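You operate a simulated robot arm through the tools that you are given. There is no shell and no other tool. Be economical: measure what you need, move in short steps, check, and stop when the job is done.

Carry out the task below with a simulated robot arm. There is one attempt and no reset: what you move stays moved.

Task
Clamp the frosted bottle in the purple stand, try the orange ring on its neck and set the neck slider.
Fine: DROPS if it drops to the shoulder, else BINDS; ring back on its mat, lever free.

The check looks at the end state, three seconds after you hand in, the way a careful person would. Anything else that was tipped, shoved, dropped, spilled or broken makes it a failure.

Robot
A 7-joint arm with a two-finger gripper, on a carriage that runs on a rail from [-0.001, 1.573] to [0, -0.207] (x, y) and turns from -3.822 to 1.972 rad about z. Base frame: it is fixed where the carriage stands at the start and does not move with it; the origin is on the floor, on the carriage's upright axis, x ahead of it, y to its left, z up. Lengths are in m, angles in rad, forces in N, time in s.
With the tool pointing down near the work surface it reaches from about 0.36 to 0.78 m from the robot's upright axis, wherever it stands. Its first joint turns from -2.897 to 2.897 rad. Places, roughly: cup of the purple stand [0.7, -0.2, 0.9]; green bottle (6x6x31 cm) [0.5, 0.4, 1]; neck lever [0.8, -0.1, 1]; neck slider [0.5, -0.2, 0.9]; round mat of the purple stand [0.7, -0.3, 0.9]. Payload 2.45 kg.
Tool frame: the origin (TCP) is the grasp point; the fingertips stand 0.023 m ahead of it; z points along the fingers, y is the line along which they close. Largest opening 0.072 m; the body of the gripper starts 0.04 m behind the TCP.
Orientation is that of the tool frame in the base frame, as a unit quaternion [w, x, y, z]. With the fingers straight down and closing along the base's y, the tool's x points along the base's -x, its y along +y and its z along -z.

Tools
- The arm moves only by the tool move_arm. Its argument "steps" is a list of rows, each a list of 3 entries, a list of its own where there are three numbers: the turn, a rotation vector about the tool's x, y, z in rad, then the shift along the tool's x, y, z in m, then the gripper command, from -1 (shut) to 1 (fully open), values between in proportion. In form: [[[rx, ry, rz], [tx, ty, tz], hand], ...]. A call has 1 to 20 rows; each row shifts and turns the commanded pose from where the row before left it, along the tool's axes as they then stand. Rows are played at 5 a second. More than 0.05 m and 0.15 rad between two rows, or a gripper value outside its range, and nothing of the call is played. Where a pose cannot be reached the arm comes as near as it can. A force on the tool above 80 N (or 10 N above the force at the start of the call, whichever is more), or a blocked arm, ends the call early, and 0.2 s more pass. The fingers move at their own pace (about 0.072 m/s each) and stop on an object; they squeeze with about 36 N. The grip force told is the motor's: it shows also when the fingers shut on nothing. Time passes only in rows, and 0.2 s behind the last, so rows that do not move let the fingers close. It gives the time, the measured TCP pose, the force on the tool (base axes), the opening and the grip force at its end, in the units of the frame above (readings bear some noise), with the torque about the TCP (base axes, N m) and any sound that the robot's microphone picked up.
- Cameras (640 x 400 px; columns grow to the right, rows downward): "scene" is now at [0.03, 0.1774, 1.5359]; the picture's right is [-0.07, -1.00, 0.00], its down [-0.55, 0.04, -0.83] and it looks along [0.83, -0.06, -0.55] (base axes); focal length 253 px, centre (320, 200). "wrist" rides on the gripper at [0.078, 0.017, -0.066] in the tool frame; the picture's right is [-0.22, 0.98, 0.00], its down [-0.56, -0.13, -0.82] and it looks along [-0.80, -0.18, 0.57] (tool axes); focal length 234 px, centre (320, 200). There is no depth. A picture from a camera that has moved, and an enlarged one, comes with that camera's place and axes in the base frame and with its lens.
- snapshot(camera): a new picture of that camera. No time passes.
- move_column(by): slides the trunk up (or, below 0, down) by that many m; the arm and the scene camera ride with it, the base frame stays. It gives what a move gives, with no picture.
- base_move(legs): drives the robot by 1 to 6 legs, each [ahead, left, turn to the left] in m, m and rad, along the robot's own axes; the way and the turn of a leg run together, so that a leg with both is an arc; at most 1.5 m and 3.142 rad a leg. The arm and the cameras ride along, it lands a little off, and it stops where it bumps. It keeps to its track: a leg is cut to what the track allows. It gives what a move gives.
- head_to(pan, tilt): turns the head with the scene camera to pan (to the left, within 2.705 rad either way) and tilt (down, from -0.506 to 1.204), counted from straight ahead of the robot. It gives what a move gives.
- zoom(camera, box): a new picture of the part [left, top, right, bottom] of that camera's present view, enlarged. No time passes.
- close_job(): hands the job in; it is judged then, once.

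Go step by step. Nothing tells you exact positions but the pictures and the camera data: compare them with the known pose of the tool, close in by small moves and look again before you grip or let go. The budget is 120 turns and 90 pictures, counting those below and the enlarged ones. Unless the task says otherwise, let go and move clear before handing in, and close with one line.

The tools are called after "Call:" as a command line: name --argument value ..., lists and objects as JSON in quotes. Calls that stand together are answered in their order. move_arm: Moves the arm, as the interface text tells. Its arguments: {"type":"object","properties":{"steps":{"type":"array"}},"required":["steps"]} The other tools are called the same way: move_column (by) slides the trunk up or down; base_move (legs) drives the base; head_to (pan, tilt) turns the head that bears the scene camera; snapshot (camera) takes a picture; zoom (camera, box) takes an enlarged picture of a part of a camera's view; close_job () hands the job in.

At the start:

```text
time_s: 0.0
eef_pos: [0.3132, -0.0972, 1.3513]
tcp_rot: [0.0, 0.0, 1.0, 0.0]
wrist_force: [-1.6, -1.0, -0.7]
torque: [-0.02, -0.01, 0.02]
grip_width: 0.0719
gripper_force: 0.0
trunk travel left (down, up): [-0.525, 0.065]
robot x, y, heading: [-0.0013, 0.0016, 0.0]
head pan, tilt: [-0.072, 0.588]
```

scene: 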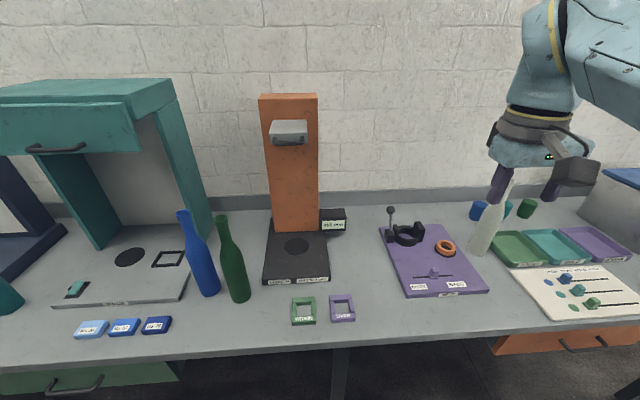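
wrist: 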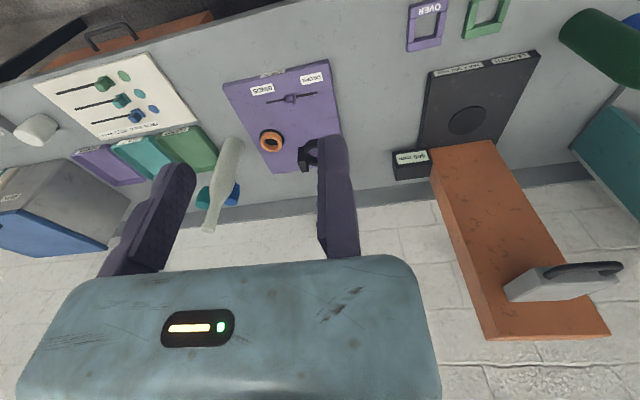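

I see the purple stand with its clamp and lever, the orange ring on its mat, and the frosted white bottle to the right of the stand. I'll look closer first.

Call:
zoom --camera "scene" --box '[360, 180, 520, 300]'

Call:
zoom --camera "wrist" --box '[180, 60, 360, 240]'

```text
3.33 times, centred on (440, 240) of scene
camera zoom: at [0.03, 0.1774, 1.5359], right [-0.07, -1.0, 0.0], down [-0.55, 0.04, -0.83], along [0.83, -0.06, -0.55], focal length 844 px, centre (-80, 67)
```

zoom: 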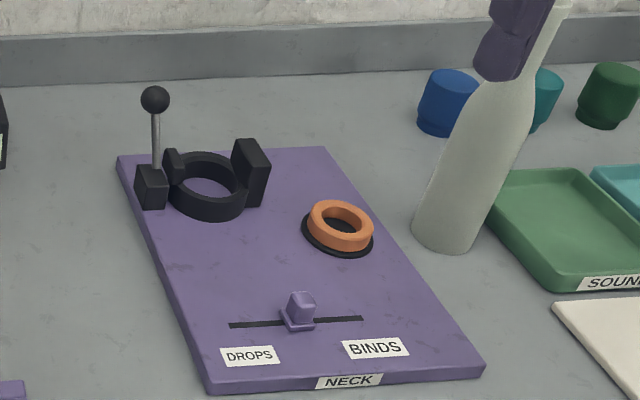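

```text
2.22 times, centred on (270, 150) of wrist
camera zoom: at [0.2361, -0.0809, 1.4164], right [0.22, 0.98, 0.0], down [0.56, -0.13, 0.82], along [0.8, -0.18, -0.57], focal length 520 px, centre (431, 311)
```

zoom: 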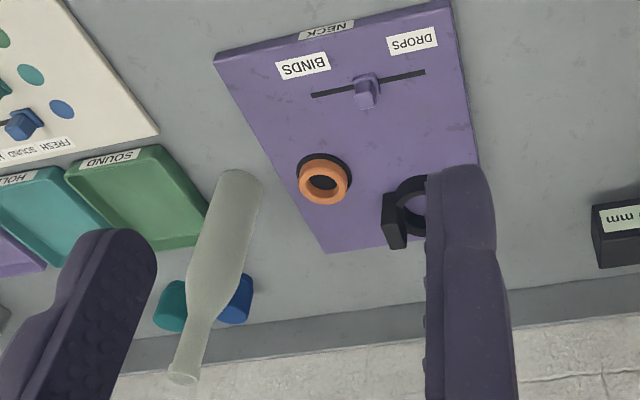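

The bottle stands at about (0.67, -0.45). I'll drive the base to the right end of the rail so that the stand is within easy reach, and then look again.

Call:
base_move --legs '[[0, -0.2, 0]]'

Call:
head_to --pan -0.15 --tilt 0.7

Call:
snapshot --camera "scene"

Call:
snapshot --camera "wrist"

```text
time_s: 1.6
eef_pos: [0.3134, -0.2973, 1.3514]
tcp_rot: [0.0, 0.0, 1.0, 0.001]
wrist_force: [-0.4, -0.9, -0.3]
torque: [-0.01, -0.01, -0.03]
grip_width: 0.0718
gripper_force: 0.1
trunk travel left (down, up): [-0.525, 0.065]
robot x, y, heading: [0.0021, -0.2012, 0.001]
head pan, tilt: [-0.072, 0.588]
```

```text
time_s: 2.3
eef_pos: [0.3129, -0.2985, 1.3534]
tcp_rot: [0.001, 0.0, 1.0, 0.001]
wrist_force: [1.7, 0.3, 0.2]
torque: [0.01, 0.0, 0.0]
grip_width: 0.072
gripper_force: 0.0
trunk travel left (down, up): [-0.525, 0.065]
robot x, y, heading: [0.0041, -0.202, 0.0]
head pan, tilt: [-0.15, 0.7]
```

```text
85 pictures are left
camera scene: at [0.0256, -0.0288, 1.5262], right [-0.15, -0.99, 0.0], down [-0.64, 0.1, -0.77], along [0.76, -0.11, -0.64], focal length 253 px, centre (320, 200)
```

scene: 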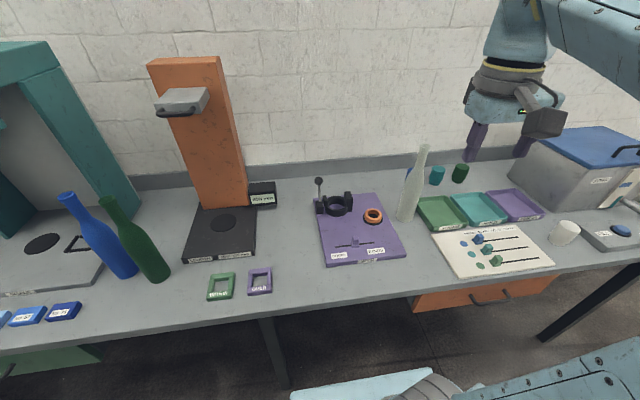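

```text
84 pictures are left
camera wrist: at [0.2361, -0.2808, 1.4164], right [0.22, 0.98, 0.0], down [0.56, -0.13, 0.82], along [0.8, -0.18, -0.57], focal length 234 px, centre (320, 200)
```

wrist: 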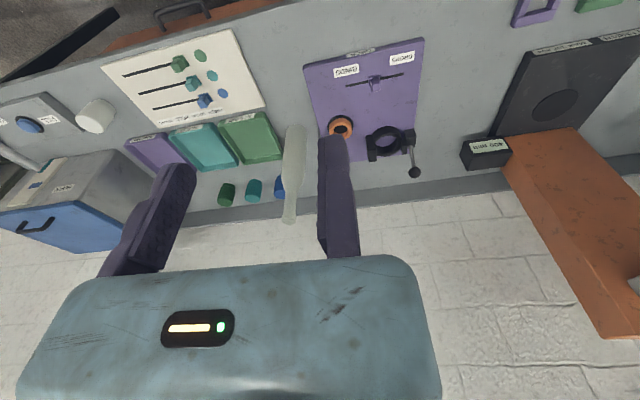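

The view is clear now. I'll zoom into the stand and bottle from both cameras to work out where they are.

Call:
zoom --camera "scene" --box '[300, 140, 440, 270]'

Call:
zoom --camera "wrist" --box '[260, 30, 440, 230]'

```text
3.08 times, centred on (370, 205) of scene
camera zoom: at [0.0256, -0.0288, 1.5262], right [-0.15, -0.99, 0.0], down [-0.64, 0.1, -0.77], along [0.76, -0.11, -0.64], focal length 779 px, centre (166, 185)
```

zoom: 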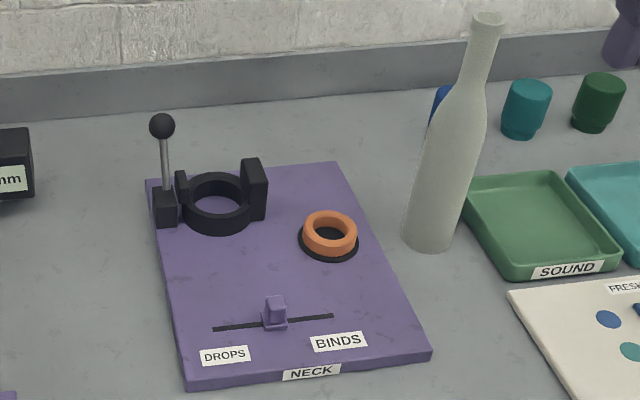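

```text
2.00 times, centred on (350, 130) of wrist
camera zoom: at [0.2361, -0.2808, 1.4164], right [0.22, 0.98, 0.0], down [0.56, -0.13, 0.82], along [0.8, -0.18, -0.57], focal length 468 px, centre (260, 340)
```

zoom: 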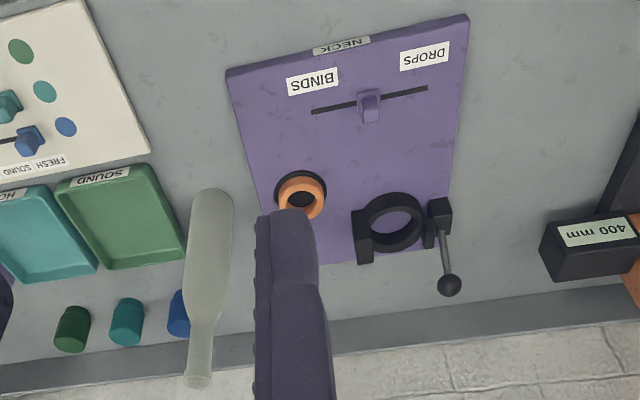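

The table top comes out at z≈0.846 and the bottle at about (0.671, -0.457), with its top at about 1.154. I'll approach to a point above and in front of its neck and take another look.

Call:
move_arm --steps '[[[0, 0, 0], [-0.03, -0.0155, 0.012], 1], [[0, 0, 0], [-0.03, -0.0155, 0.012], 1], [[0, 0, 0], [-0.03, -0.0155, 0.012], 1], [[0, 0, 0], [-0.03, -0.0155, 0.012], 1], [[0, 0, 0], [-0.03, -0.0155, 0.012], 1], [[0, 0, 0], [-0.03, -0.0155, 0.012], 1], [[0, 0, 0], [-0.03, -0.0155, 0.012], 1], [[0, 0, 0], [-0.03, -0.0155, 0.012], 1], [[0, 0, 0], [-0.03, -0.0155, 0.012], 1], [[0, 0, 0], [-0.02, -0.0155, 0.012], 1]]'

Call:
snapshot --camera "wrist"

Call:
snapshot --camera "scene"

```text
time_s: 4.5
eef_pos: [0.6028, -0.4545, 1.2314]
tcp_rot: [0.0, 0.0, 1.0, 0.001]
wrist_force: [0.2, -1.1, 0.0]
torque: [0.03, -0.02, -0.01]
grip_width: 0.0721
gripper_force: 0.0
trunk travel left (down, up): [-0.525, 0.065]
robot x, y, heading: [-0.0025, -0.2018, -0.001]
head pan, tilt: [-0.15, 0.7]
```

```text
81 pictures are left
camera wrist: at [0.5268, -0.4367, 1.296], right [0.22, 0.98, 0.0], down [0.56, -0.13, 0.82], along [0.8, -0.18, -0.57], focal length 234 px, centre (320, 200)
```

wrist: 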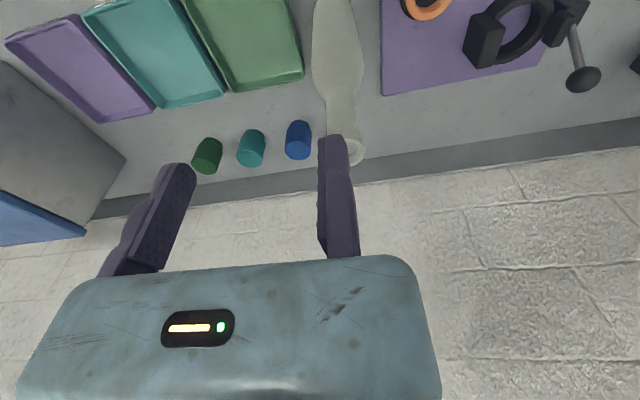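

```text
80 pictures are left
camera scene: at [0.0259, -0.029, 1.5262], right [-0.15, -0.99, 0.0], down [-0.64, 0.1, -0.76], along [0.76, -0.11, -0.64], focal length 253 px, centre (320, 200)
```

scene: 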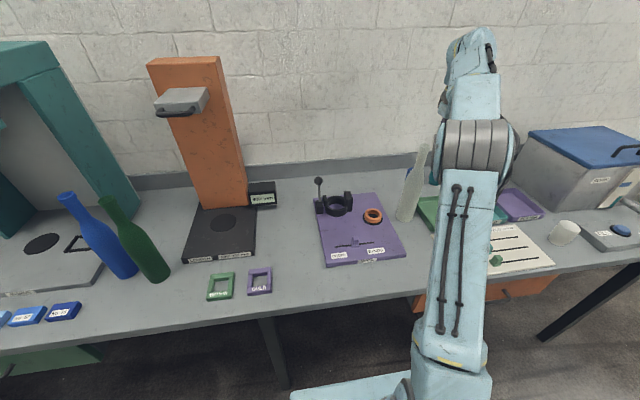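

The fingers look shifted sideways from where the stated TCP should project. I'll close them to see where they actually meet.

Call:
move_arm --steps '[[[0, 0, 0], [0, 0, 0], -1], [[0, 0, 0], [0, 0, 0], -1], [[0, 0, 0], [0, 0, 0], -1], [[0, 0, 0], [0, 0, 0], -1]]'

Call:
snapshot --camera "wrist"

```text
time_s: 5.5
eef_pos: [0.6034, -0.4532, 1.2322]
tcp_rot: [0.0, 0.001, 1.0, 0.0]
wrist_force: [0.5, 0.3, 0.6]
torque: [-0.02, 0.05, 0.0]
grip_width: 0.0005
gripper_force: 28.9
trunk travel left (down, up): [-0.525, 0.065]
robot x, y, heading: [-0.0012, -0.2024, 0.0]
head pan, tilt: [-0.15, 0.7]
```

```text
79 pictures are left
camera wrist: at [0.5262, -0.4363, 1.2966], right [0.22, 0.98, 0.0], down [0.56, -0.13, 0.82], along [0.8, -0.18, -0.57], focal length 234 px, centre (320, 200)
```

wrist: 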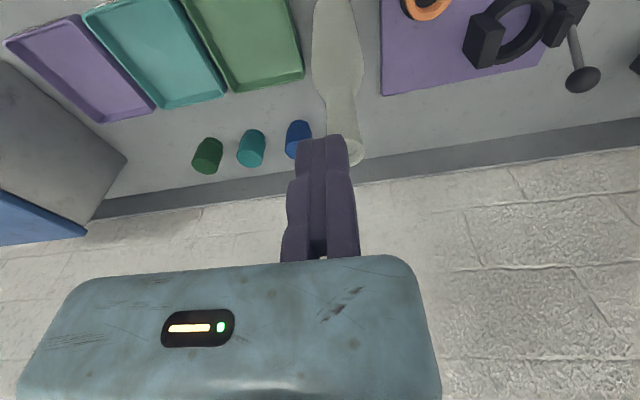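

Only the left finger moves. The right (+y) finger is fixed with its face at the TCP, so objects must sit on the -y side against it. I'll open and shift to +y to get a clear view of the neck.

Call:
move_arm --steps '[[[0, 0, 0], [0, 0.02, 0], 1], [[0, 0, 0], [0, 0.02, 0], 1], [[0, 0, 0], [0, 0, 0], 1], [[0, 0, 0], [0, 0, 0], 1], [[0, 0, 0], [0, 0, 0], 1], [[0, 0, 0], [0, 0, 0], 1]]'

Call:
snapshot --camera "wrist"

Call:
zoom --camera "scene" --box '[300, 120, 460, 270]'

```text
time_s: 6.9
eef_pos: [0.603, -0.4153, 1.2327]
tcp_rot: [0.0, 0.001, 1.0, -0.001]
wrist_force: [0.1, 0.3, -1.2]
torque: [0.0, 0.0, -0.02]
grip_width: 0.0721
gripper_force: 0.1
trunk travel left (down, up): [-0.525, 0.065]
robot x, y, heading: [0.0009, -0.2, -0.004]
head pan, tilt: [-0.15, 0.7]
```

```text
78 pictures are left
camera wrist: at [0.5258, -0.3967, 1.2976], right [0.22, 0.98, 0.0], down [0.56, -0.13, 0.82], along [0.8, -0.18, -0.57], focal length 234 px, centre (320, 200)
```

wrist: 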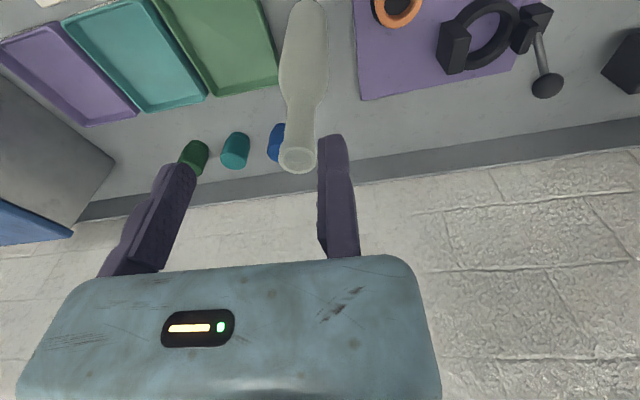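

```text
2.67 times, centred on (380, 195) of scene
camera zoom: at [0.0256, -0.0288, 1.5262], right [-0.15, -0.99, 0.0], down [-0.64, 0.1, -0.76], along [0.76, -0.11, -0.64], focal length 675 px, centre (160, 213)
```

zoom: 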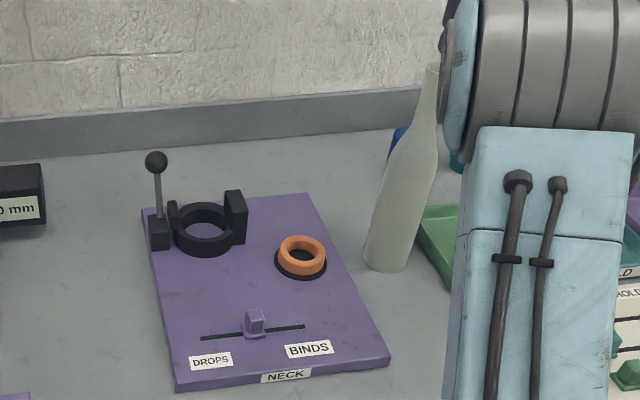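

The lip is at (0.664, -0.446, 1.155) and about 31 mm wide. I'll bring the gripper over it with the fixed finger just to its +y side and descend onto the neck.

Call:
move_arm --steps '[[[0, 0, 0], [-0.03, -0.005, 0], 1], [[0, 0, 0], [-0.031, -0.0065, 0], 1], [[0, 0, 0], [0, 0, 0.027], 1], [[0, 0, 0], [0, 0, 0.027], 1], [[0, 0, 0], [0, 0, 0.026], 1]]'

Call:
snapshot --camera "wrist"

```text
time_s: 8.1
eef_pos: [0.6569, -0.4181, 1.149]
tcp_rot: [0.001, 0.0, 1.0, -0.001]
wrist_force: [0.0, 0.0, -0.4]
torque: [-0.02, -0.03, -0.02]
grip_width: 0.0718
gripper_force: 0.2
out of reach, approached as far as the arm can: row 2
trunk travel left (down, up): [-0.525, 0.065]
robot x, y, heading: [-0.0026, -0.198, 0.002]
head pan, tilt: [-0.15, 0.7]
```

```text
76 pictures are left
camera wrist: at [0.5791, -0.3997, 1.2144], right [0.22, 0.98, 0.0], down [0.56, -0.12, 0.82], along [0.8, -0.18, -0.57], focal length 234 px, centre (320, 200)
```

wrist: 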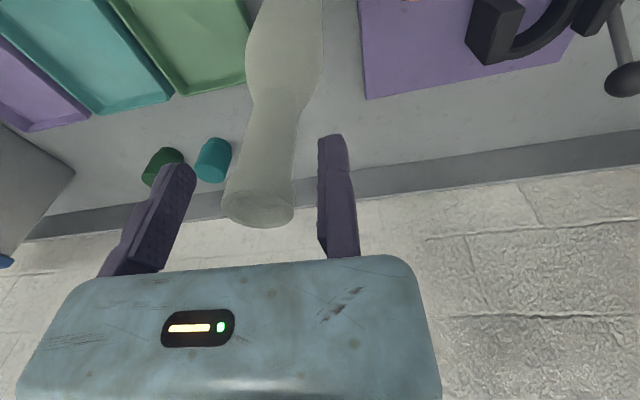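

At this height the arm is near its reach limit. I'll raise the trunk and see how much reach that gains.

Call:
move_column --by 0.06

Call:
move_arm --steps '[[[0, 0, 0], [-0.007, -0.009, 0.0], 1], [[0, 0, 0], [0, 0, 0.027], 1], [[0, 0, 0], [0, 0, 0.027], 1], [[0, 0, 0], [0, 0, 0.02], 1]]'

Call:
snapshot --camera "wrist"

```text
time_s: 9.1
eef_pos: [0.6571, -0.4174, 1.2108]
tcp_rot: [0.0, -0.001, 1.0, 0.0]
wrist_force: [-0.1, -0.3, -0.1]
torque: [0.0, 0.02, 0.03]
grip_width: 0.072
gripper_force: 0.1
trunk travel left (down, up): [-0.585, 0.005]
robot x, y, heading: [-0.001, -0.1989, -0.003]
head pan, tilt: [-0.15, 0.7]
```

```text
time_s: 10.1
eef_pos: [0.6636, -0.4283, 1.1364]
tcp_rot: [0.0, 0.001, 1.0, 0.0]
wrist_force: [1.2, 0.0, 0.5]
torque: [0.0, 0.02, -0.04]
grip_width: 0.0723
gripper_force: 0.1
trunk travel left (down, up): [-0.585, 0.005]
robot x, y, heading: [0.0011, -0.2003, -0.0]
head pan, tilt: [-0.15, 0.7]
```

```text
75 pictures are left
camera wrist: at [0.5868, -0.4095, 1.2002], right [0.22, 0.98, 0.0], down [0.56, -0.13, 0.82], along [0.8, -0.18, -0.57], focal length 234 px, centre (320, 200)
```

wrist: 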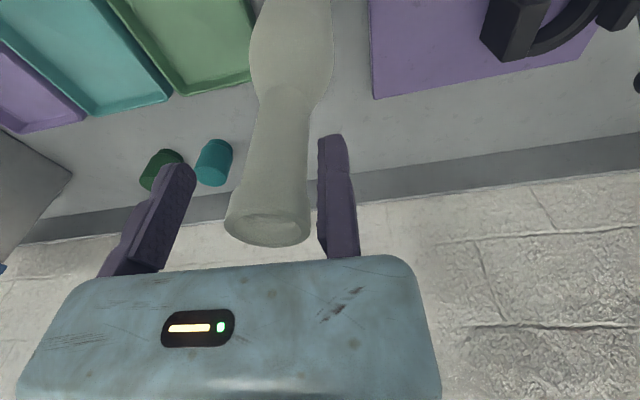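

The grip position looks good, but I want to know first whether the cup can be reached at carrying height. I'll go up and test it empty.

Call:
move_arm --steps '[[[0, 0, 0], [0, 0, -0.04], 1], [[0, 0, 0], [0, 0, -0.04], 1], [[0, 0, 0], [0, 0.04, 0], 1], [[0, 0, 0], [0, 0.04, 0], 1], [[0, 0, 0], [0, 0.04, 0], 1], [[0, 0, 0], [0, 0.04, 0], 1], [[0, 0, 0], [0, 0.04, 0], 1], [[0, 0, 0], [0, 0.04, 0], 1], [[0, 0, 0], [-0.03, 0, 0.0], 1], [[0, 0, 0], [-0.03, 0, 0], 1], [[0, 0, 0], [0, 0, 0], 1]]'

Call:
snapshot --camera "wrist"

```text
time_s: 12.5
eef_pos: [0.724, -0.1884, 1.2159]
tcp_rot: [0.0, 0.0, 1.0, 0.0]
wrist_force: [0.7, 0.1, -0.1]
torque: [0.02, 0.03, 0.0]
grip_width: 0.072
gripper_force: 0.0
trunk travel left (down, up): [-0.585, 0.005]
robot x, y, heading: [-0.001, -0.2014, 0.002]
head pan, tilt: [-0.15, 0.7]
```

```text
74 pictures are left
camera wrist: at [0.6465, -0.1701, 1.2801], right [0.22, 0.98, 0.0], down [0.56, -0.13, 0.82], along [0.8, -0.18, -0.57], focal length 234 px, centre (320, 200)
```

wrist: 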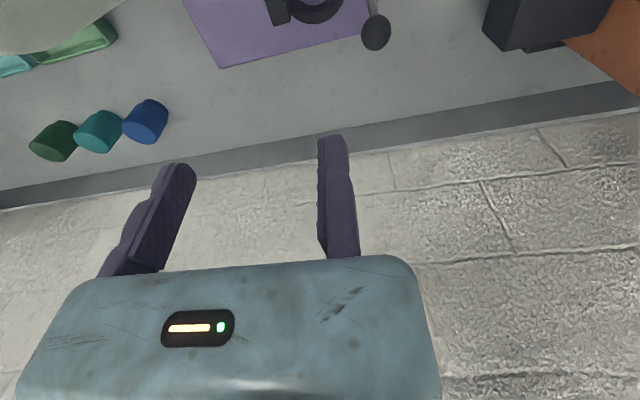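

Reach is fine with the trunk raised. Next I need an exact cup position, so I'll back off and look at the stand.

Call:
move_arm --steps '[[[0, 0, 0], [0.04, 0, 0], 1], [[0, 0, 0], [0.04, 0, 0], 1], [[0, 0, 0], [0.04, 0, 0], 1], [[0, 0, 0], [0.04, 0, 0], 1], [[0, 0, 0], [0.04, 0, 0], 1]]'

Call:
zoom --camera "wrist" --box '[200, 0, 440, 200]'

Call:
zoom --camera "scene" --box '[300, 140, 460, 280]'

```text
time_s: 13.7
eef_pos: [0.5243, -0.186, 1.2147]
tcp_rot: [0.001, 0.0, 1.0, 0.0]
wrist_force: [-0.4, -0.7, 0.3]
torque: [0.0, -0.02, 0.01]
grip_width: 0.0719
gripper_force: 0.1
trunk travel left (down, up): [-0.585, 0.005]
robot x, y, heading: [-0.0011, -0.1995, -0.005]
head pan, tilt: [-0.15, 0.7]
```

```text
2.00 times, centred on (320, 100) of wrist
camera zoom: at [0.4461, -0.1692, 1.2795], right [0.22, 0.98, 0.0], down [0.56, -0.13, 0.82], along [0.8, -0.18, -0.57], focal length 468 px, centre (320, 400)
```

zoom: 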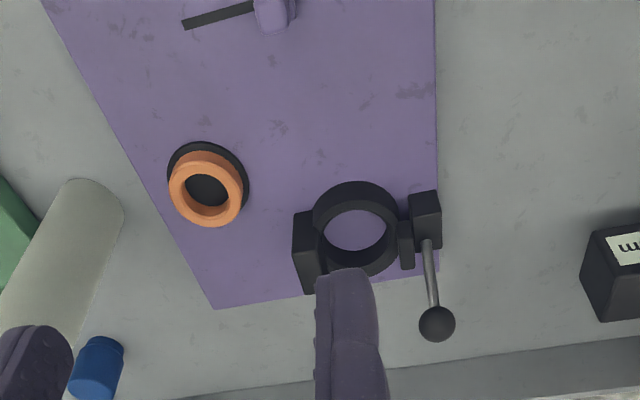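

```text
2.86 times, centred on (380, 210) of scene
camera zoom: at [0.0254, -0.0289, 1.5862], right [-0.15, -0.99, 0.0], down [-0.64, 0.1, -0.77], along [0.76, -0.11, -0.64], focal length 723 px, centre (149, 171)
```

zoom: 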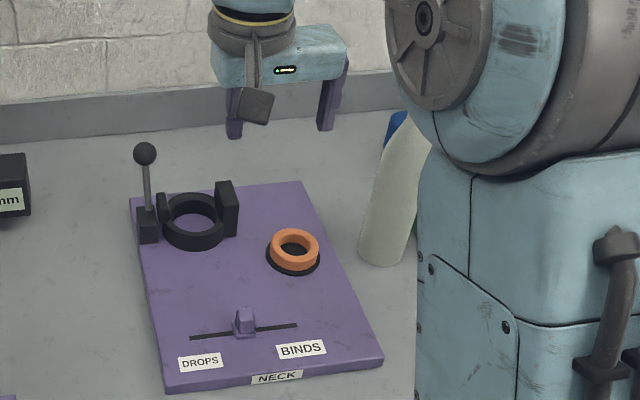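

The cup centre is at about (0.728, -0.197), with its rim near z 0.90. I'll go back to the bottle neck and descend beside it.

Call:
move_arm --steps '[[[0, 0, 0], [-0.028, -0.0402, 0], 1], [[0, 0, 0], [-0.028, -0.0402, 0], 1], [[0, 0, 0], [-0.028, -0.0402, 0], 1], [[0, 0, 0], [-0.028, -0.0402, 0], 1], [[0, 0, 0], [-0.028, -0.0402, 0], 1], [[0, 0, 0], [0, -0.039, 0], 1], [[0, 0, 0], [0, 0, 0], 1], [[0, 0, 0], [0, 0, 0.03], 1], [[0, 0, 0], [0, 0, 0.03], 1], [[0, 0, 0], [0, 0, 0.025], 1], [[0, 0, 0], [0, 0, 0], 1]]'

Call:
snapshot --camera "wrist"

```text
time_s: 16.1
eef_pos: [0.6648, -0.4269, 1.1302]
tcp_rot: [0.001, 0.0, 1.0, 0.001]
wrist_force: [-0.4, -0.1, -0.6]
torque: [0.01, 0.02, -0.03]
grip_width: 0.0723
gripper_force: 0.0
trunk travel left (down, up): [-0.585, 0.005]
robot x, y, heading: [0.0011, -0.1969, 0.003]
head pan, tilt: [-0.15, 0.7]
```

```text
71 pictures are left
camera wrist: at [0.5873, -0.409, 1.195], right [0.22, 0.98, 0.0], down [0.56, -0.13, 0.82], along [0.8, -0.18, -0.57], focal length 234 px, centre (320, 200)
```

wrist: 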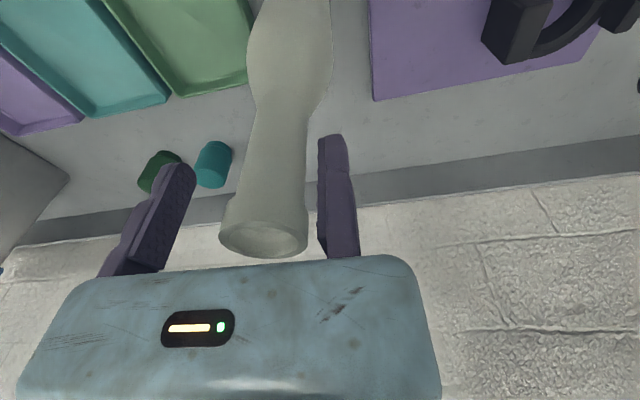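

There is a small gap of a few millimetres between the neck and the fixed finger. I'll close that gap in 1 mm steps and then shut the gripper.

Call:
move_arm --steps '[[[0, 0, 0], [-0.001, -0.001, 0.005], 1], [[0, 0, 0], [-0.001, -0.001, 0], 1], [[0, 0, 0], [0, -0.001, 0], 1], [[0, 0, 0], [0, -0.001, 0], 1], [[0, 0, 0], [0, 0, 0], 0], [[0, 0, 0], [0, 0, 0], -1], [[0, 0, 0], [0, 0, 0], -1], [[0, 0, 0], [0, 0, 0], -1], [[0, 0, 0], [0, 0, 0], -1], [[0, 0, 0], [0, 0, 0], -1]]'

Call:
snapshot --camera "wrist"

```text
time_s: 18.3
eef_pos: [0.6666, -0.4299, 1.1256]
tcp_rot: [0.0, 0.0, 1.0, 0.0]
wrist_force: [-0.2, -0.2, 0.7]
torque: [-0.01, 0.04, 0.01]
grip_width: 0.0297
gripper_force: 35.8
trunk travel left (down, up): [-0.585, 0.005]
robot x, y, heading: [0.0006, -0.2011, 0.001]
head pan, tilt: [-0.15, 0.7]
```

```text
70 pictures are left
camera wrist: at [0.5883, -0.4126, 1.1899], right [0.22, 0.98, 0.0], down [0.56, -0.13, 0.82], along [0.8, -0.18, -0.57], focal length 234 px, centre (320, 200)
```

wrist: 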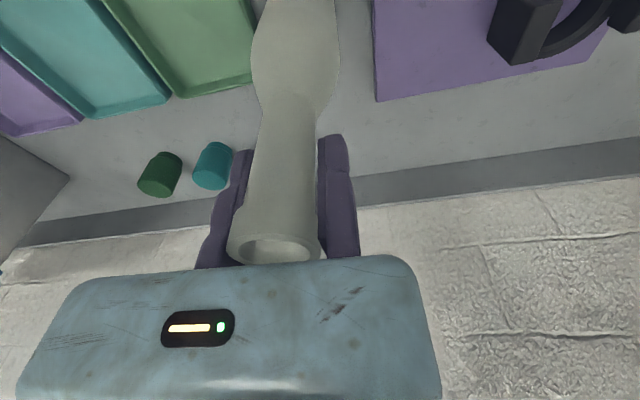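

The neck is gripped at 29.7 mm. I'll lift slowly and check that the bottle hangs straight.

Call:
move_arm --steps '[[[0, 0, 0], [0, 0, -0.01], -1], [[0, 0, 0], [0, 0, -0.02], -1], [[0, 0, 0], [0, 0, -0.02], -1], [[0, 0, 0], [0, 0, -0.02], -1], [[0, 0, 0], [0, 0, -0.02], -1], [[0, 0, 0], [0, 0, 0], -1]]'

Call:
snapshot --camera "wrist"

Call:
snapshot --camera "scene"

```text
time_s: 19.7
eef_pos: [0.667, -0.4307, 1.2158]
tcp_rot: [0.0, 0.0, 1.0, 0.0]
wrist_force: [0.2, -0.6, -4.7]
torque: [0.08, 0.0, -0.01]
grip_width: 0.0296
gripper_force: 36.0
trunk travel left (down, up): [-0.585, 0.005]
robot x, y, heading: [-0.0007, -0.1996, 0.004]
head pan, tilt: [-0.15, 0.7]
```

```text
69 pictures are left
camera wrist: at [0.5892, -0.4124, 1.281], right [0.22, 0.98, 0.0], down [0.56, -0.12, 0.82], along [0.8, -0.18, -0.57], focal length 234 px, centre (320, 200)
```

wrist: 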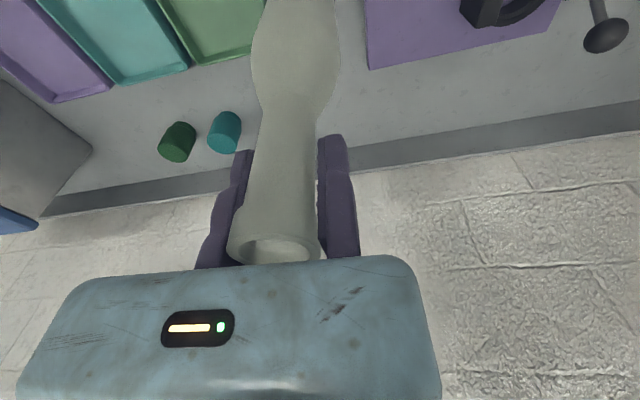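

```text
68 pictures are left
camera scene: at [0.0259, -0.0289, 1.5862], right [-0.15, -0.99, 0.0], down [-0.64, 0.1, -0.76], along [0.76, -0.11, -0.64], focal length 253 px, centre (320, 200)
```

scene: 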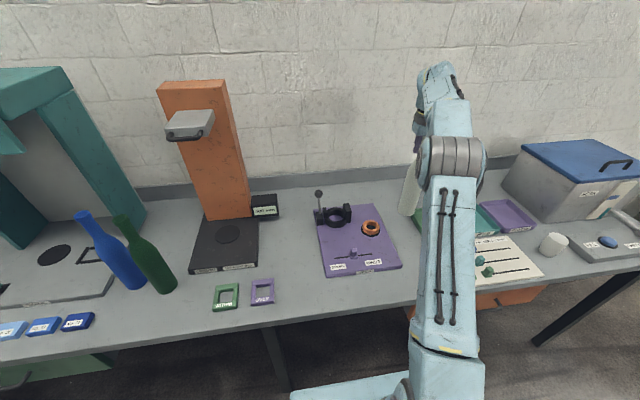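

The bottle hangs freely and seems straight. I'll carry it across in front of the cup and look from both cameras.

Call:
move_arm --steps '[[[0, 0, 0], [0, 0.03, 0], -1], [[0, 0, 0], [0, 0.03, 0], -1], [[0, 0, 0], [0, 0.03, 0], -1], [[0, 0, 0], [0, 0.03, 0], -1], [[0, 0, 0], [0, 0.03, 0], -1], [[0, 0, 0], [0, 0.03, 0], -1], [[0, 0, 0], [0, 0.03, 0], -1], [[0, 0, 0], [0, 0.03, 0], -1], [[0, 0, 0], [0, 0.0087, 0], -1], [[0, 0, 0], [0, 0, 0], -1]]'

Call:
snapshot --camera "wrist"

Call:
zoom --camera "scene" --box '[280, 100, 420, 280]'

```text
time_s: 21.9
eef_pos: [0.6653, -0.181, 1.2149]
tcp_rot: [0.001, 0.0, 1.0, 0.0]
wrist_force: [-0.4, 0.1, -4.2]
torque: [0.07, -0.04, 0.02]
grip_width: 0.0294
gripper_force: 36.0
trunk travel left (down, up): [-0.585, 0.005]
robot x, y, heading: [-0.0025, -0.1979, -0.001]
head pan, tilt: [-0.15, 0.7]
```

```text
67 pictures are left
camera wrist: at [0.5886, -0.1633, 1.2798], right [0.22, 0.98, 0.0], down [0.56, -0.13, 0.82], along [0.8, -0.18, -0.57], focal length 234 px, centre (320, 200)
```

wrist: 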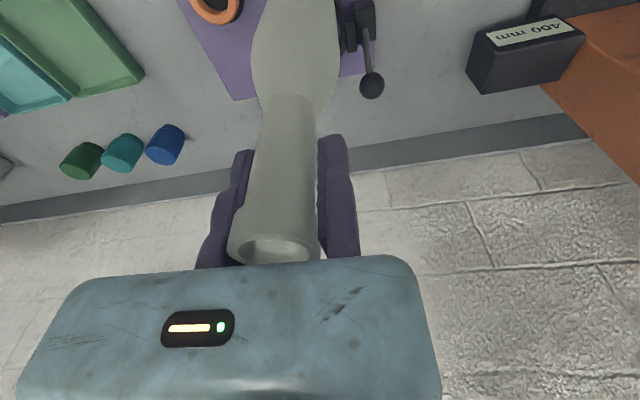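

```text
2.22 times, centred on (350, 190) of scene
camera zoom: at [0.0259, -0.0289, 1.5862], right [-0.15, -0.99, 0.0], down [-0.64, 0.1, -0.76], along [0.76, -0.11, -0.64], focal length 563 px, centre (253, 222)
```

zoom: 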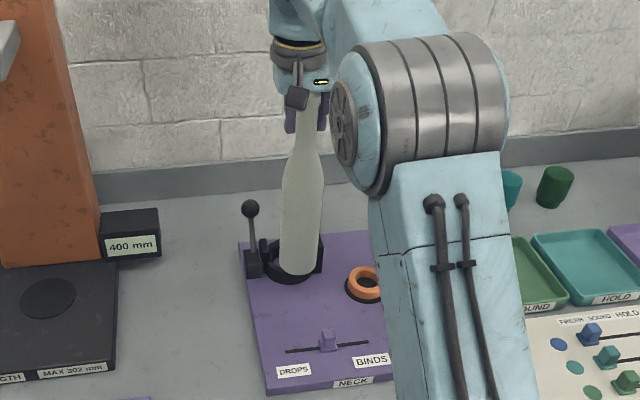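

The bottle is in front of the cup, and its base at about z 0.935 is clear of the parts. I'll move it over the cup.

Call:
move_arm --steps '[[[0, 0, 0], [-0.022, 0, 0], -1], [[0, 0, 0], [-0.022, 0, 0], -1], [[0, 0, 0], [-0.021, 0, 0], -1], [[0, 0, 0], [0, 0, 0], -1]]'

Call:
zoom --camera "wrist" --box '[200, 0, 400, 160]'

Call:
zoom --camera "scene" --box '[310, 140, 410, 240]'

```text
time_s: 22.9
eef_pos: [0.7324, -0.1817, 1.2137]
tcp_rot: [-0.001, 0.0, 1.0, -0.001]
wrist_force: [0.4, 0.0, -5.4]
torque: [0.04, -0.03, 0.01]
grip_width: 0.0294
gripper_force: 35.9
trunk travel left (down, up): [-0.585, 0.005]
robot x, y, heading: [0.0026, -0.1983, -0.006]
head pan, tilt: [-0.15, 0.7]
```

```text
2.50 times, centred on (300, 80) of wrist
camera zoom: at [0.6546, -0.164, 1.2794], right [0.22, 0.98, 0.0], down [0.56, -0.12, 0.82], along [0.8, -0.18, -0.57], focal length 585 px, centre (370, 500)
```

zoom: 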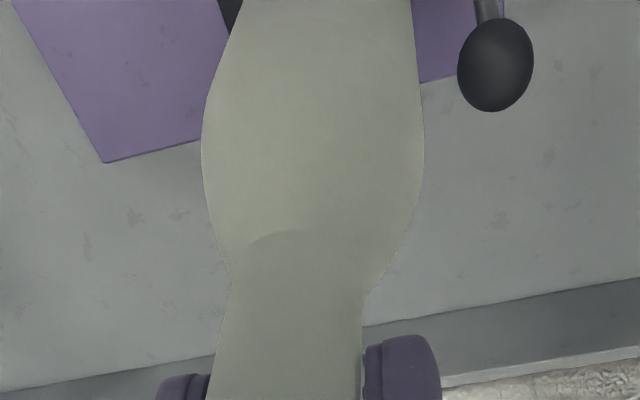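

```text
4.00 times, centred on (360, 190) of scene
camera zoom: at [0.0272, -0.0289, 1.5862], right [-0.15, -0.99, 0.0], down [-0.64, 0.1, -0.76], along [0.76, -0.11, -0.65], focal length 1013 px, centre (160, 240)
```

zoom: 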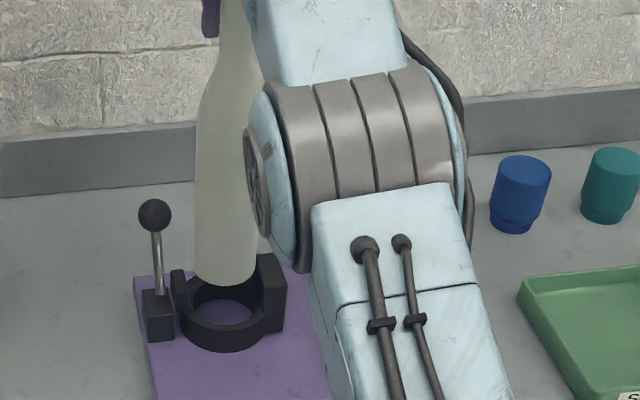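

I'll zoom in closer on the bottle base and the cup.

Call:
zoom --camera "scene" --box '[340, 190, 390, 230]'

Call:
snapshot --camera "scene"

```text
10.00 times, centred on (365, 210) of scene
camera zoom: at [0.0272, -0.0289, 1.5862], right [-0.15, -0.99, 0.0], down [-0.64, 0.1, -0.76], along [0.76, -0.11, -0.65], focal length 2532 px, centre (-130, 100)
```

zoom: 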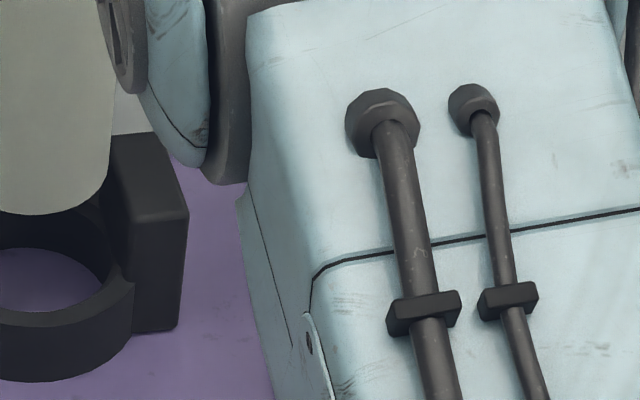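

```text
62 pictures are left
camera scene: at [0.0272, -0.0289, 1.5862], right [-0.15, -0.99, 0.0], down [-0.64, 0.1, -0.76], along [0.76, -0.11, -0.65], focal length 253 px, centre (320, 200)
```

scene: 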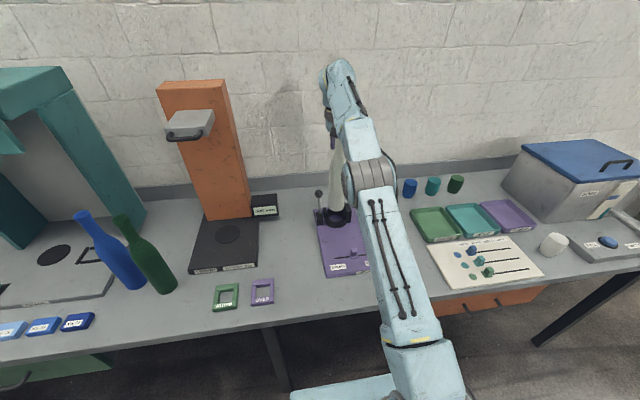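

Call:
zoom --camera "scene" --box '[308, 186, 368, 232]'

```text
8.70 times, centred on (338, 209) of scene
camera zoom: at [0.0272, -0.0289, 1.5862], right [-0.15, -0.99, 0.0], down [-0.64, 0.1, -0.76], along [0.76, -0.11, -0.65], focal length 2202 px, centre (164, 122)
```

zoom: 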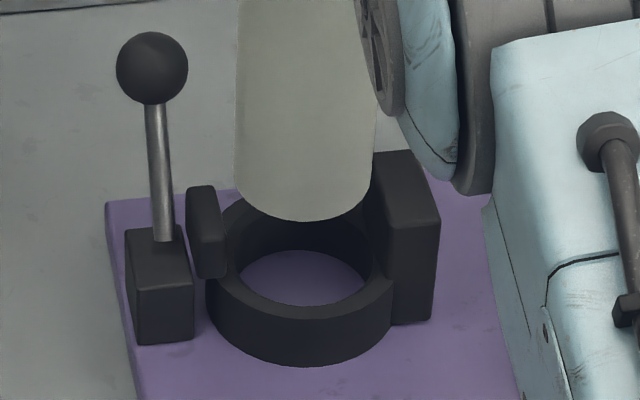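

The bottle is near the cup axis. I'll lower it close to rim height, so the relative position can be judged without depth error.

Call:
move_arm --steps '[[[0, 0, 0], [0, 0, 0.01], -1], [[0, 0, 0], [0, 0, 0.01], -1], [[0, 0, 0], [0, 0, 0.005], -1], [[0, 0, 0], [0, 0, 0], -1]]'

Call:
zoom --camera "scene" --box '[308, 186, 368, 232]'

```text
time_s: 23.9
eef_pos: [0.7317, -0.1814, 1.1901]
tcp_rot: [0.001, 0.001, 1.0, 0.001]
wrist_force: [0.2, 0.4, -2.8]
torque: [0.07, -0.03, 0.0]
grip_width: 0.0293
gripper_force: 35.8
trunk travel left (down, up): [-0.585, 0.005]
robot x, y, heading: [-0.0055, -0.199, -0.001]
head pan, tilt: [-0.15, 0.7]
```

```text
8.70 times, centred on (338, 209) of scene
camera zoom: at [0.026, -0.0288, 1.5862], right [-0.15, -0.99, 0.0], down [-0.64, 0.1, -0.76], along [0.76, -0.11, -0.64], focal length 2202 px, centre (164, 122)
```

zoom: 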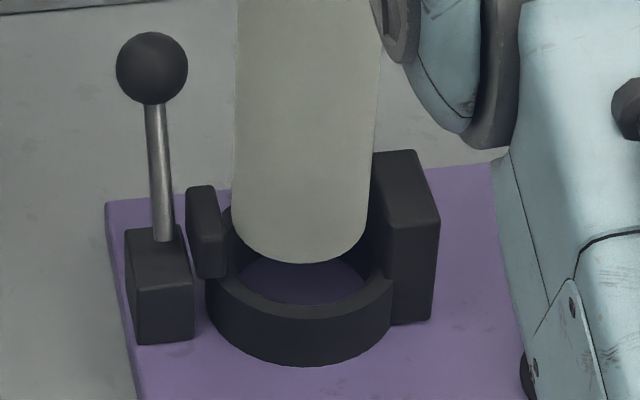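

The horizontal alignment looks good. I'll lower further in small steps and watch the force.

Call:
move_arm --steps '[[[0, 0, 0], [0, 0, 0.005], -1], [[0, 0, 0], [0, 0, 0.005], -1], [[0, 0, 0], [0, 0, 0.004], -1], [[0, 0, 0], [0, 0, 0.003], -1], [[0, 0, 0], [0, 0, 0], -1]]'

Call:
zoom --camera "scene" --box '[308, 186, 368, 232]'

```text
time_s: 25.1
eef_pos: [0.7316, -0.1817, 1.1727]
tcp_rot: [0.0, 0.0, 1.0, 0.001]
wrist_force: [0.3, 0.2, -4.5]
torque: [0.07, -0.03, 0.01]
grip_width: 0.0293
gripper_force: 35.7
trunk travel left (down, up): [-0.585, 0.005]
robot x, y, heading: [-0.0, -0.2009, -0.002]
head pan, tilt: [-0.15, 0.7]
```

```text
8.70 times, centred on (338, 209) of scene
camera zoom: at [0.026, -0.0288, 1.5862], right [-0.15, -0.99, 0.0], down [-0.64, 0.1, -0.76], along [0.76, -0.11, -0.64], focal length 2202 px, centre (164, 122)
```

zoom: 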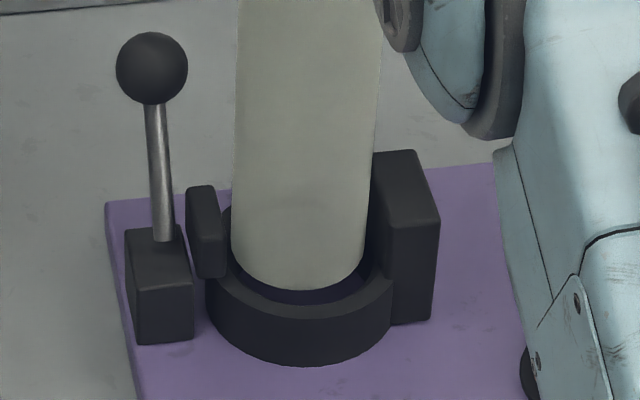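

Call:
move_arm --steps '[[[0, 0, 0], [0, 0, 0.003], -1], [[0, 0, 0], [0, 0, 0.003], -1], [[0, 0, 0], [0, 0, 0.003], -1], [[0, 0, 0], [0, 0, 0], -1]]'

Call:
zoom --camera "scene" --box '[318, 196, 358, 226]'

```text
time_s: 26.1
eef_pos: [0.7312, -0.1812, 1.1641]
tcp_rot: [-0.001, 0.0, 1.0, 0.0]
wrist_force: [-2.0, 0.5, -4.9]
torque: [0.02, 0.43, -0.02]
grip_width: 0.0294
gripper_force: 35.2
trunk travel left (down, up): [-0.585, 0.005]
robot x, y, heading: [0.002, -0.2015, -0.002]
head pan, tilt: [-0.15, 0.7]
```

```text
13.33 times, centred on (338, 211) of scene
camera zoom: at [0.0259, -0.0288, 1.5861], right [-0.15, -0.99, 0.0], down [-0.64, 0.1, -0.76], along [0.76, -0.11, -0.64], focal length 3376 px, centre (80, 53)
```

zoom: 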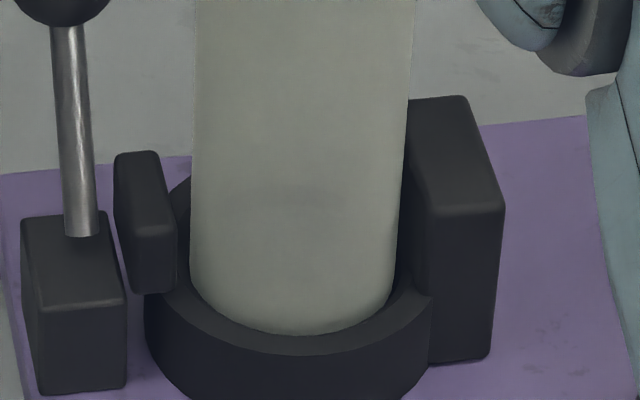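

The bottle base is touching the rear wall of the cup, with a 2 N push toward the robot. I'll shift back 3 mm and keep lowering.

Call:
move_arm --steps '[[[0, 0, 0], [0.002, 0, 0], -1], [[0, 0, 0], [0.001, 0, 0.001], -1], [[0, 0, 0], [0, 0, 0.003], -1], [[0, 0, 0], [0, 0, 0.003], -1], [[0, 0, 0], [0, 0, 0], -1]]'

Call:
zoom --camera "scene" --box '[318, 196, 358, 226]'

```text
time_s: 27.3
eef_pos: [0.7282, -0.1813, 1.1595]
tcp_rot: [0.0, 0.0, 1.0, 0.0]
wrist_force: [-0.2, 0.2, -4.1]
torque: [0.06, -0.07, 0.0]
grip_width: 0.0295
gripper_force: 36.2
trunk travel left (down, up): [-0.585, 0.005]
robot x, y, heading: [-0.0029, -0.2006, -0.004]
head pan, tilt: [-0.15, 0.7]
```

```text
13.33 times, centred on (338, 211) of scene
camera zoom: at [0.026, -0.0288, 1.5862], right [-0.15, -0.99, 0.0], down [-0.64, 0.1, -0.76], along [0.76, -0.11, -0.64], focal length 3376 px, centre (80, 53)
```

zoom: 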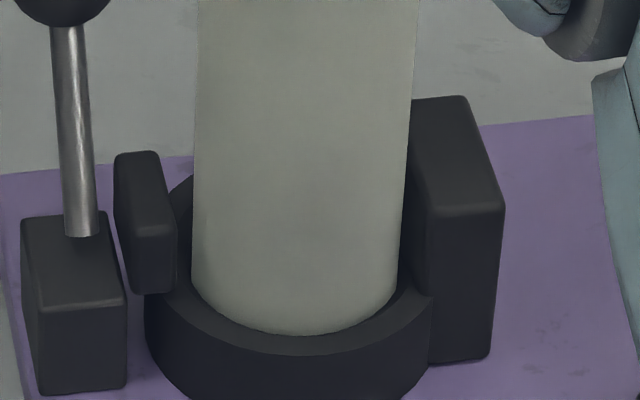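

Contact is relieved. I'll keep lowering to the cup floor.

Call:
move_arm --steps '[[[0, 0, 0], [0, 0, 0.003], -1], [[0, 0, 0], [0, 0, 0.003], -1], [[0, 0, 0], [0, 0, 0.003], -1], [[0, 0, 0], [0, 0, 0.002], -1], [[0, 0, 0], [0, 0, 0], -1]]'

Call:
zoom --camera "scene" --box '[318, 196, 358, 226]'

```text
time_s: 28.5
eef_pos: [0.7292, -0.1814, 1.1482]
tcp_rot: [0.0, 0.0, 1.0, -0.001]
wrist_force: [-0.3, 0.2, 0.6]
torque: [-0.01, 0.03, 0.01]
grip_width: 0.0293
gripper_force: 36.2
trunk travel left (down, up): [-0.585, 0.005]
robot x, y, heading: [0.0005, -0.2013, 0.003]
head pan, tilt: [-0.15, 0.7]
```

```text
13.33 times, centred on (338, 211) of scene
camera zoom: at [0.0255, -0.0288, 1.5863], right [-0.15, -0.99, 0.0], down [-0.64, 0.1, -0.77], along [0.76, -0.11, -0.64], focal length 3376 px, centre (80, 53)
```

zoom: 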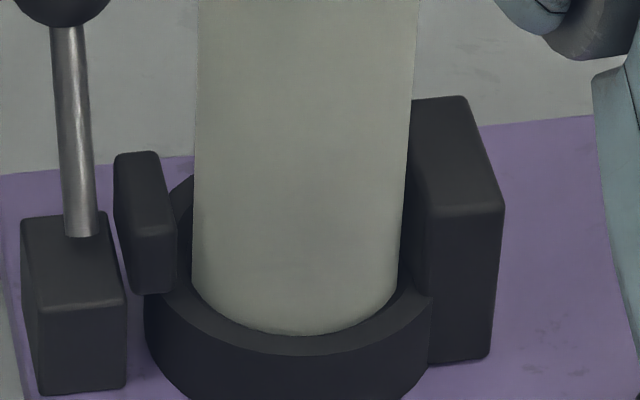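

The weight is off the gripper, so it seems to be resting on something. I'll press 1 mm to confirm it's the floor.

Call:
move_arm --steps '[[[0, 0, 0], [0, 0, 0.001], -1], [[0, 0, 0], [0, 0, 0.001], -1], [[0, 0, 0], [0, 0, 0], -1]]'

```text
time_s: 29.3
eef_pos: [0.7274, -0.1826, 1.1482]
tcp_rot: [0.001, 0.0, 1.0, 0.0]
wrist_force: [1.8, 0.4, 13.6]
torque: [-0.15, -0.69, 0.01]
grip_width: 0.0295
gripper_force: 36.9
trunk travel left (down, up): [-0.585, 0.005]
robot x, y, heading: [0.0021, -0.1972, -0.003]
head pan, tilt: [-0.15, 0.7]
```

It's solidly on the floor of the cup. I'll relieve the press, release, ease the fixed finger away and go straight up.

Call:
move_arm --steps '[[[0, 0, 0], [0, 0, -0.002], -1], [[0, 0, 0], [0, 0, 0], 0.2], [[0, 0, 0], [0, 0, 0], 0.2], [[0, 0, 0], [0, 0.002, 0], 0.4], [[0, 0, 0], [0, 0.003, 0], 0.4], [[0, 0, 0], [0, 0, 0], 0.4], [[0, 0, 0], [0, 0, -0.02], 0.4], [[0, 0, 0], [0, 0, -0.03], 0.4], [[0, 0, 0], [0, 0, -0.02], 0.4]]'

Call:
snapshot --camera "scene"

Call:
snapshot --camera "wrist"

```text
time_s: 31.3
eef_pos: [0.7278, -0.1782, 1.2187]
tcp_rot: [0.0, 0.0, 1.0, 0.0]
wrist_force: [-0.1, 0.4, -0.6]
torque: [-0.01, 0.01, -0.02]
grip_width: 0.0505
gripper_force: 0.0
trunk travel left (down, up): [-0.585, 0.005]
robot x, y, heading: [-0.0019, -0.2013, -0.002]
head pan, tilt: [-0.15, 0.7]
```

```text
55 pictures are left
camera scene: at [0.0257, -0.0288, 1.5862], right [-0.15, -0.99, 0.0], down [-0.64, 0.1, -0.76], along [0.76, -0.11, -0.64], focal length 253 px, centre (320, 200)
```

scene: 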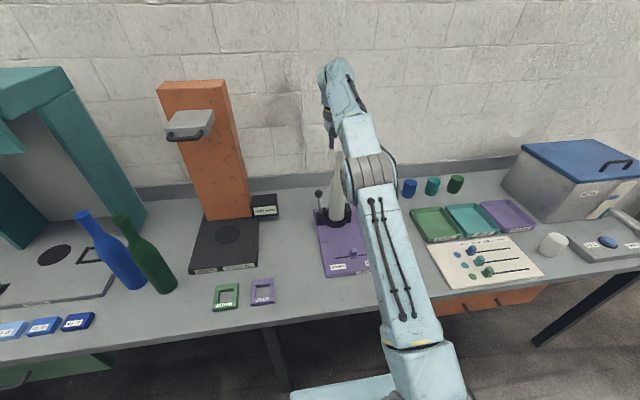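

```text
54 pictures are left
camera wrist: at [0.6504, -0.16, 1.2826], right [0.22, 0.98, 0.0], down [0.56, -0.12, 0.82], along [0.8, -0.18, -0.57], focal length 234 px, centre (320, 200)
```

wrist: 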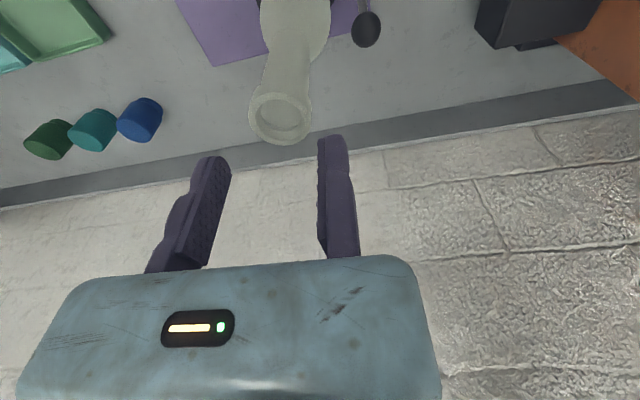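

The bottle stands in the cup. Next is the lever, so I'll back off to its side and look at its pivot closely to find which way it swings.

Call:
move_arm --steps '[[[0, 0, 0], [0.04, 0, 0], 0.4], [[0, 0, 0], [0.04, 0, 0], 0.4], [[0, 0, 0], [0.02, 0.04, 0], 0.4], [[0, 0, 0], [0, 0.02, 0.02], 0.4]]'

Call:
zoom --camera "wrist" --box '[220, 30, 400, 170]'

Call:
zoom --camera "scene" --box '[300, 180, 360, 230]'

```text
time_s: 32.3
eef_pos: [0.6257, -0.1159, 1.1967]
tcp_rot: [0.0, 0.001, 1.0, 0.0]
wrist_force: [0.9, 0.0, 0.6]
torque: [0.02, 0.01, -0.03]
grip_width: 0.0504
gripper_force: 0.0
trunk travel left (down, up): [-0.585, 0.005]
robot x, y, heading: [-0.0045, -0.1983, 0.005]
head pan, tilt: [-0.15, 0.7]
```

```text
2.86 times, centred on (310, 100) of wrist
camera zoom: at [0.5494, -0.0983, 1.2617], right [0.22, 0.98, 0.0], down [0.56, -0.13, 0.82], along [0.8, -0.18, -0.57], focal length 669 px, centre (349, 486)
```

zoom: 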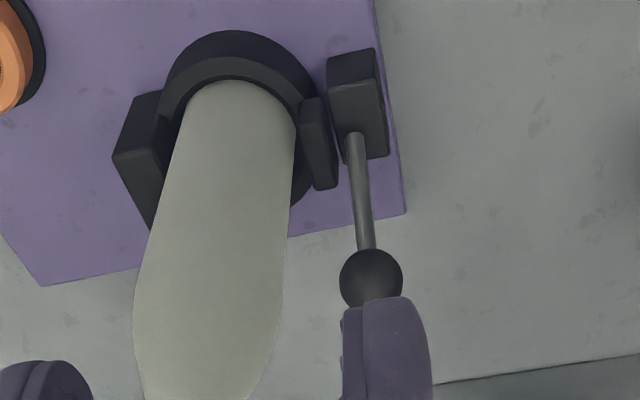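

```text
8.00 times, centred on (330, 205) of scene
camera zoom: at [0.0254, -0.0284, 1.5862], right [-0.15, -0.99, 0.0], down [-0.64, 0.1, -0.77], along [0.76, -0.11, -0.64], focal length 2025 px, centre (240, 160)
```

zoom: 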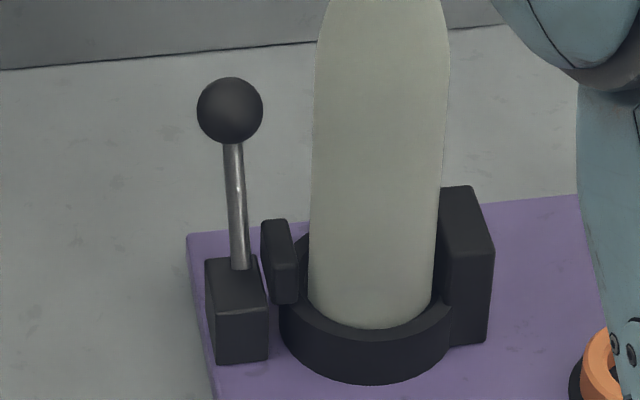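

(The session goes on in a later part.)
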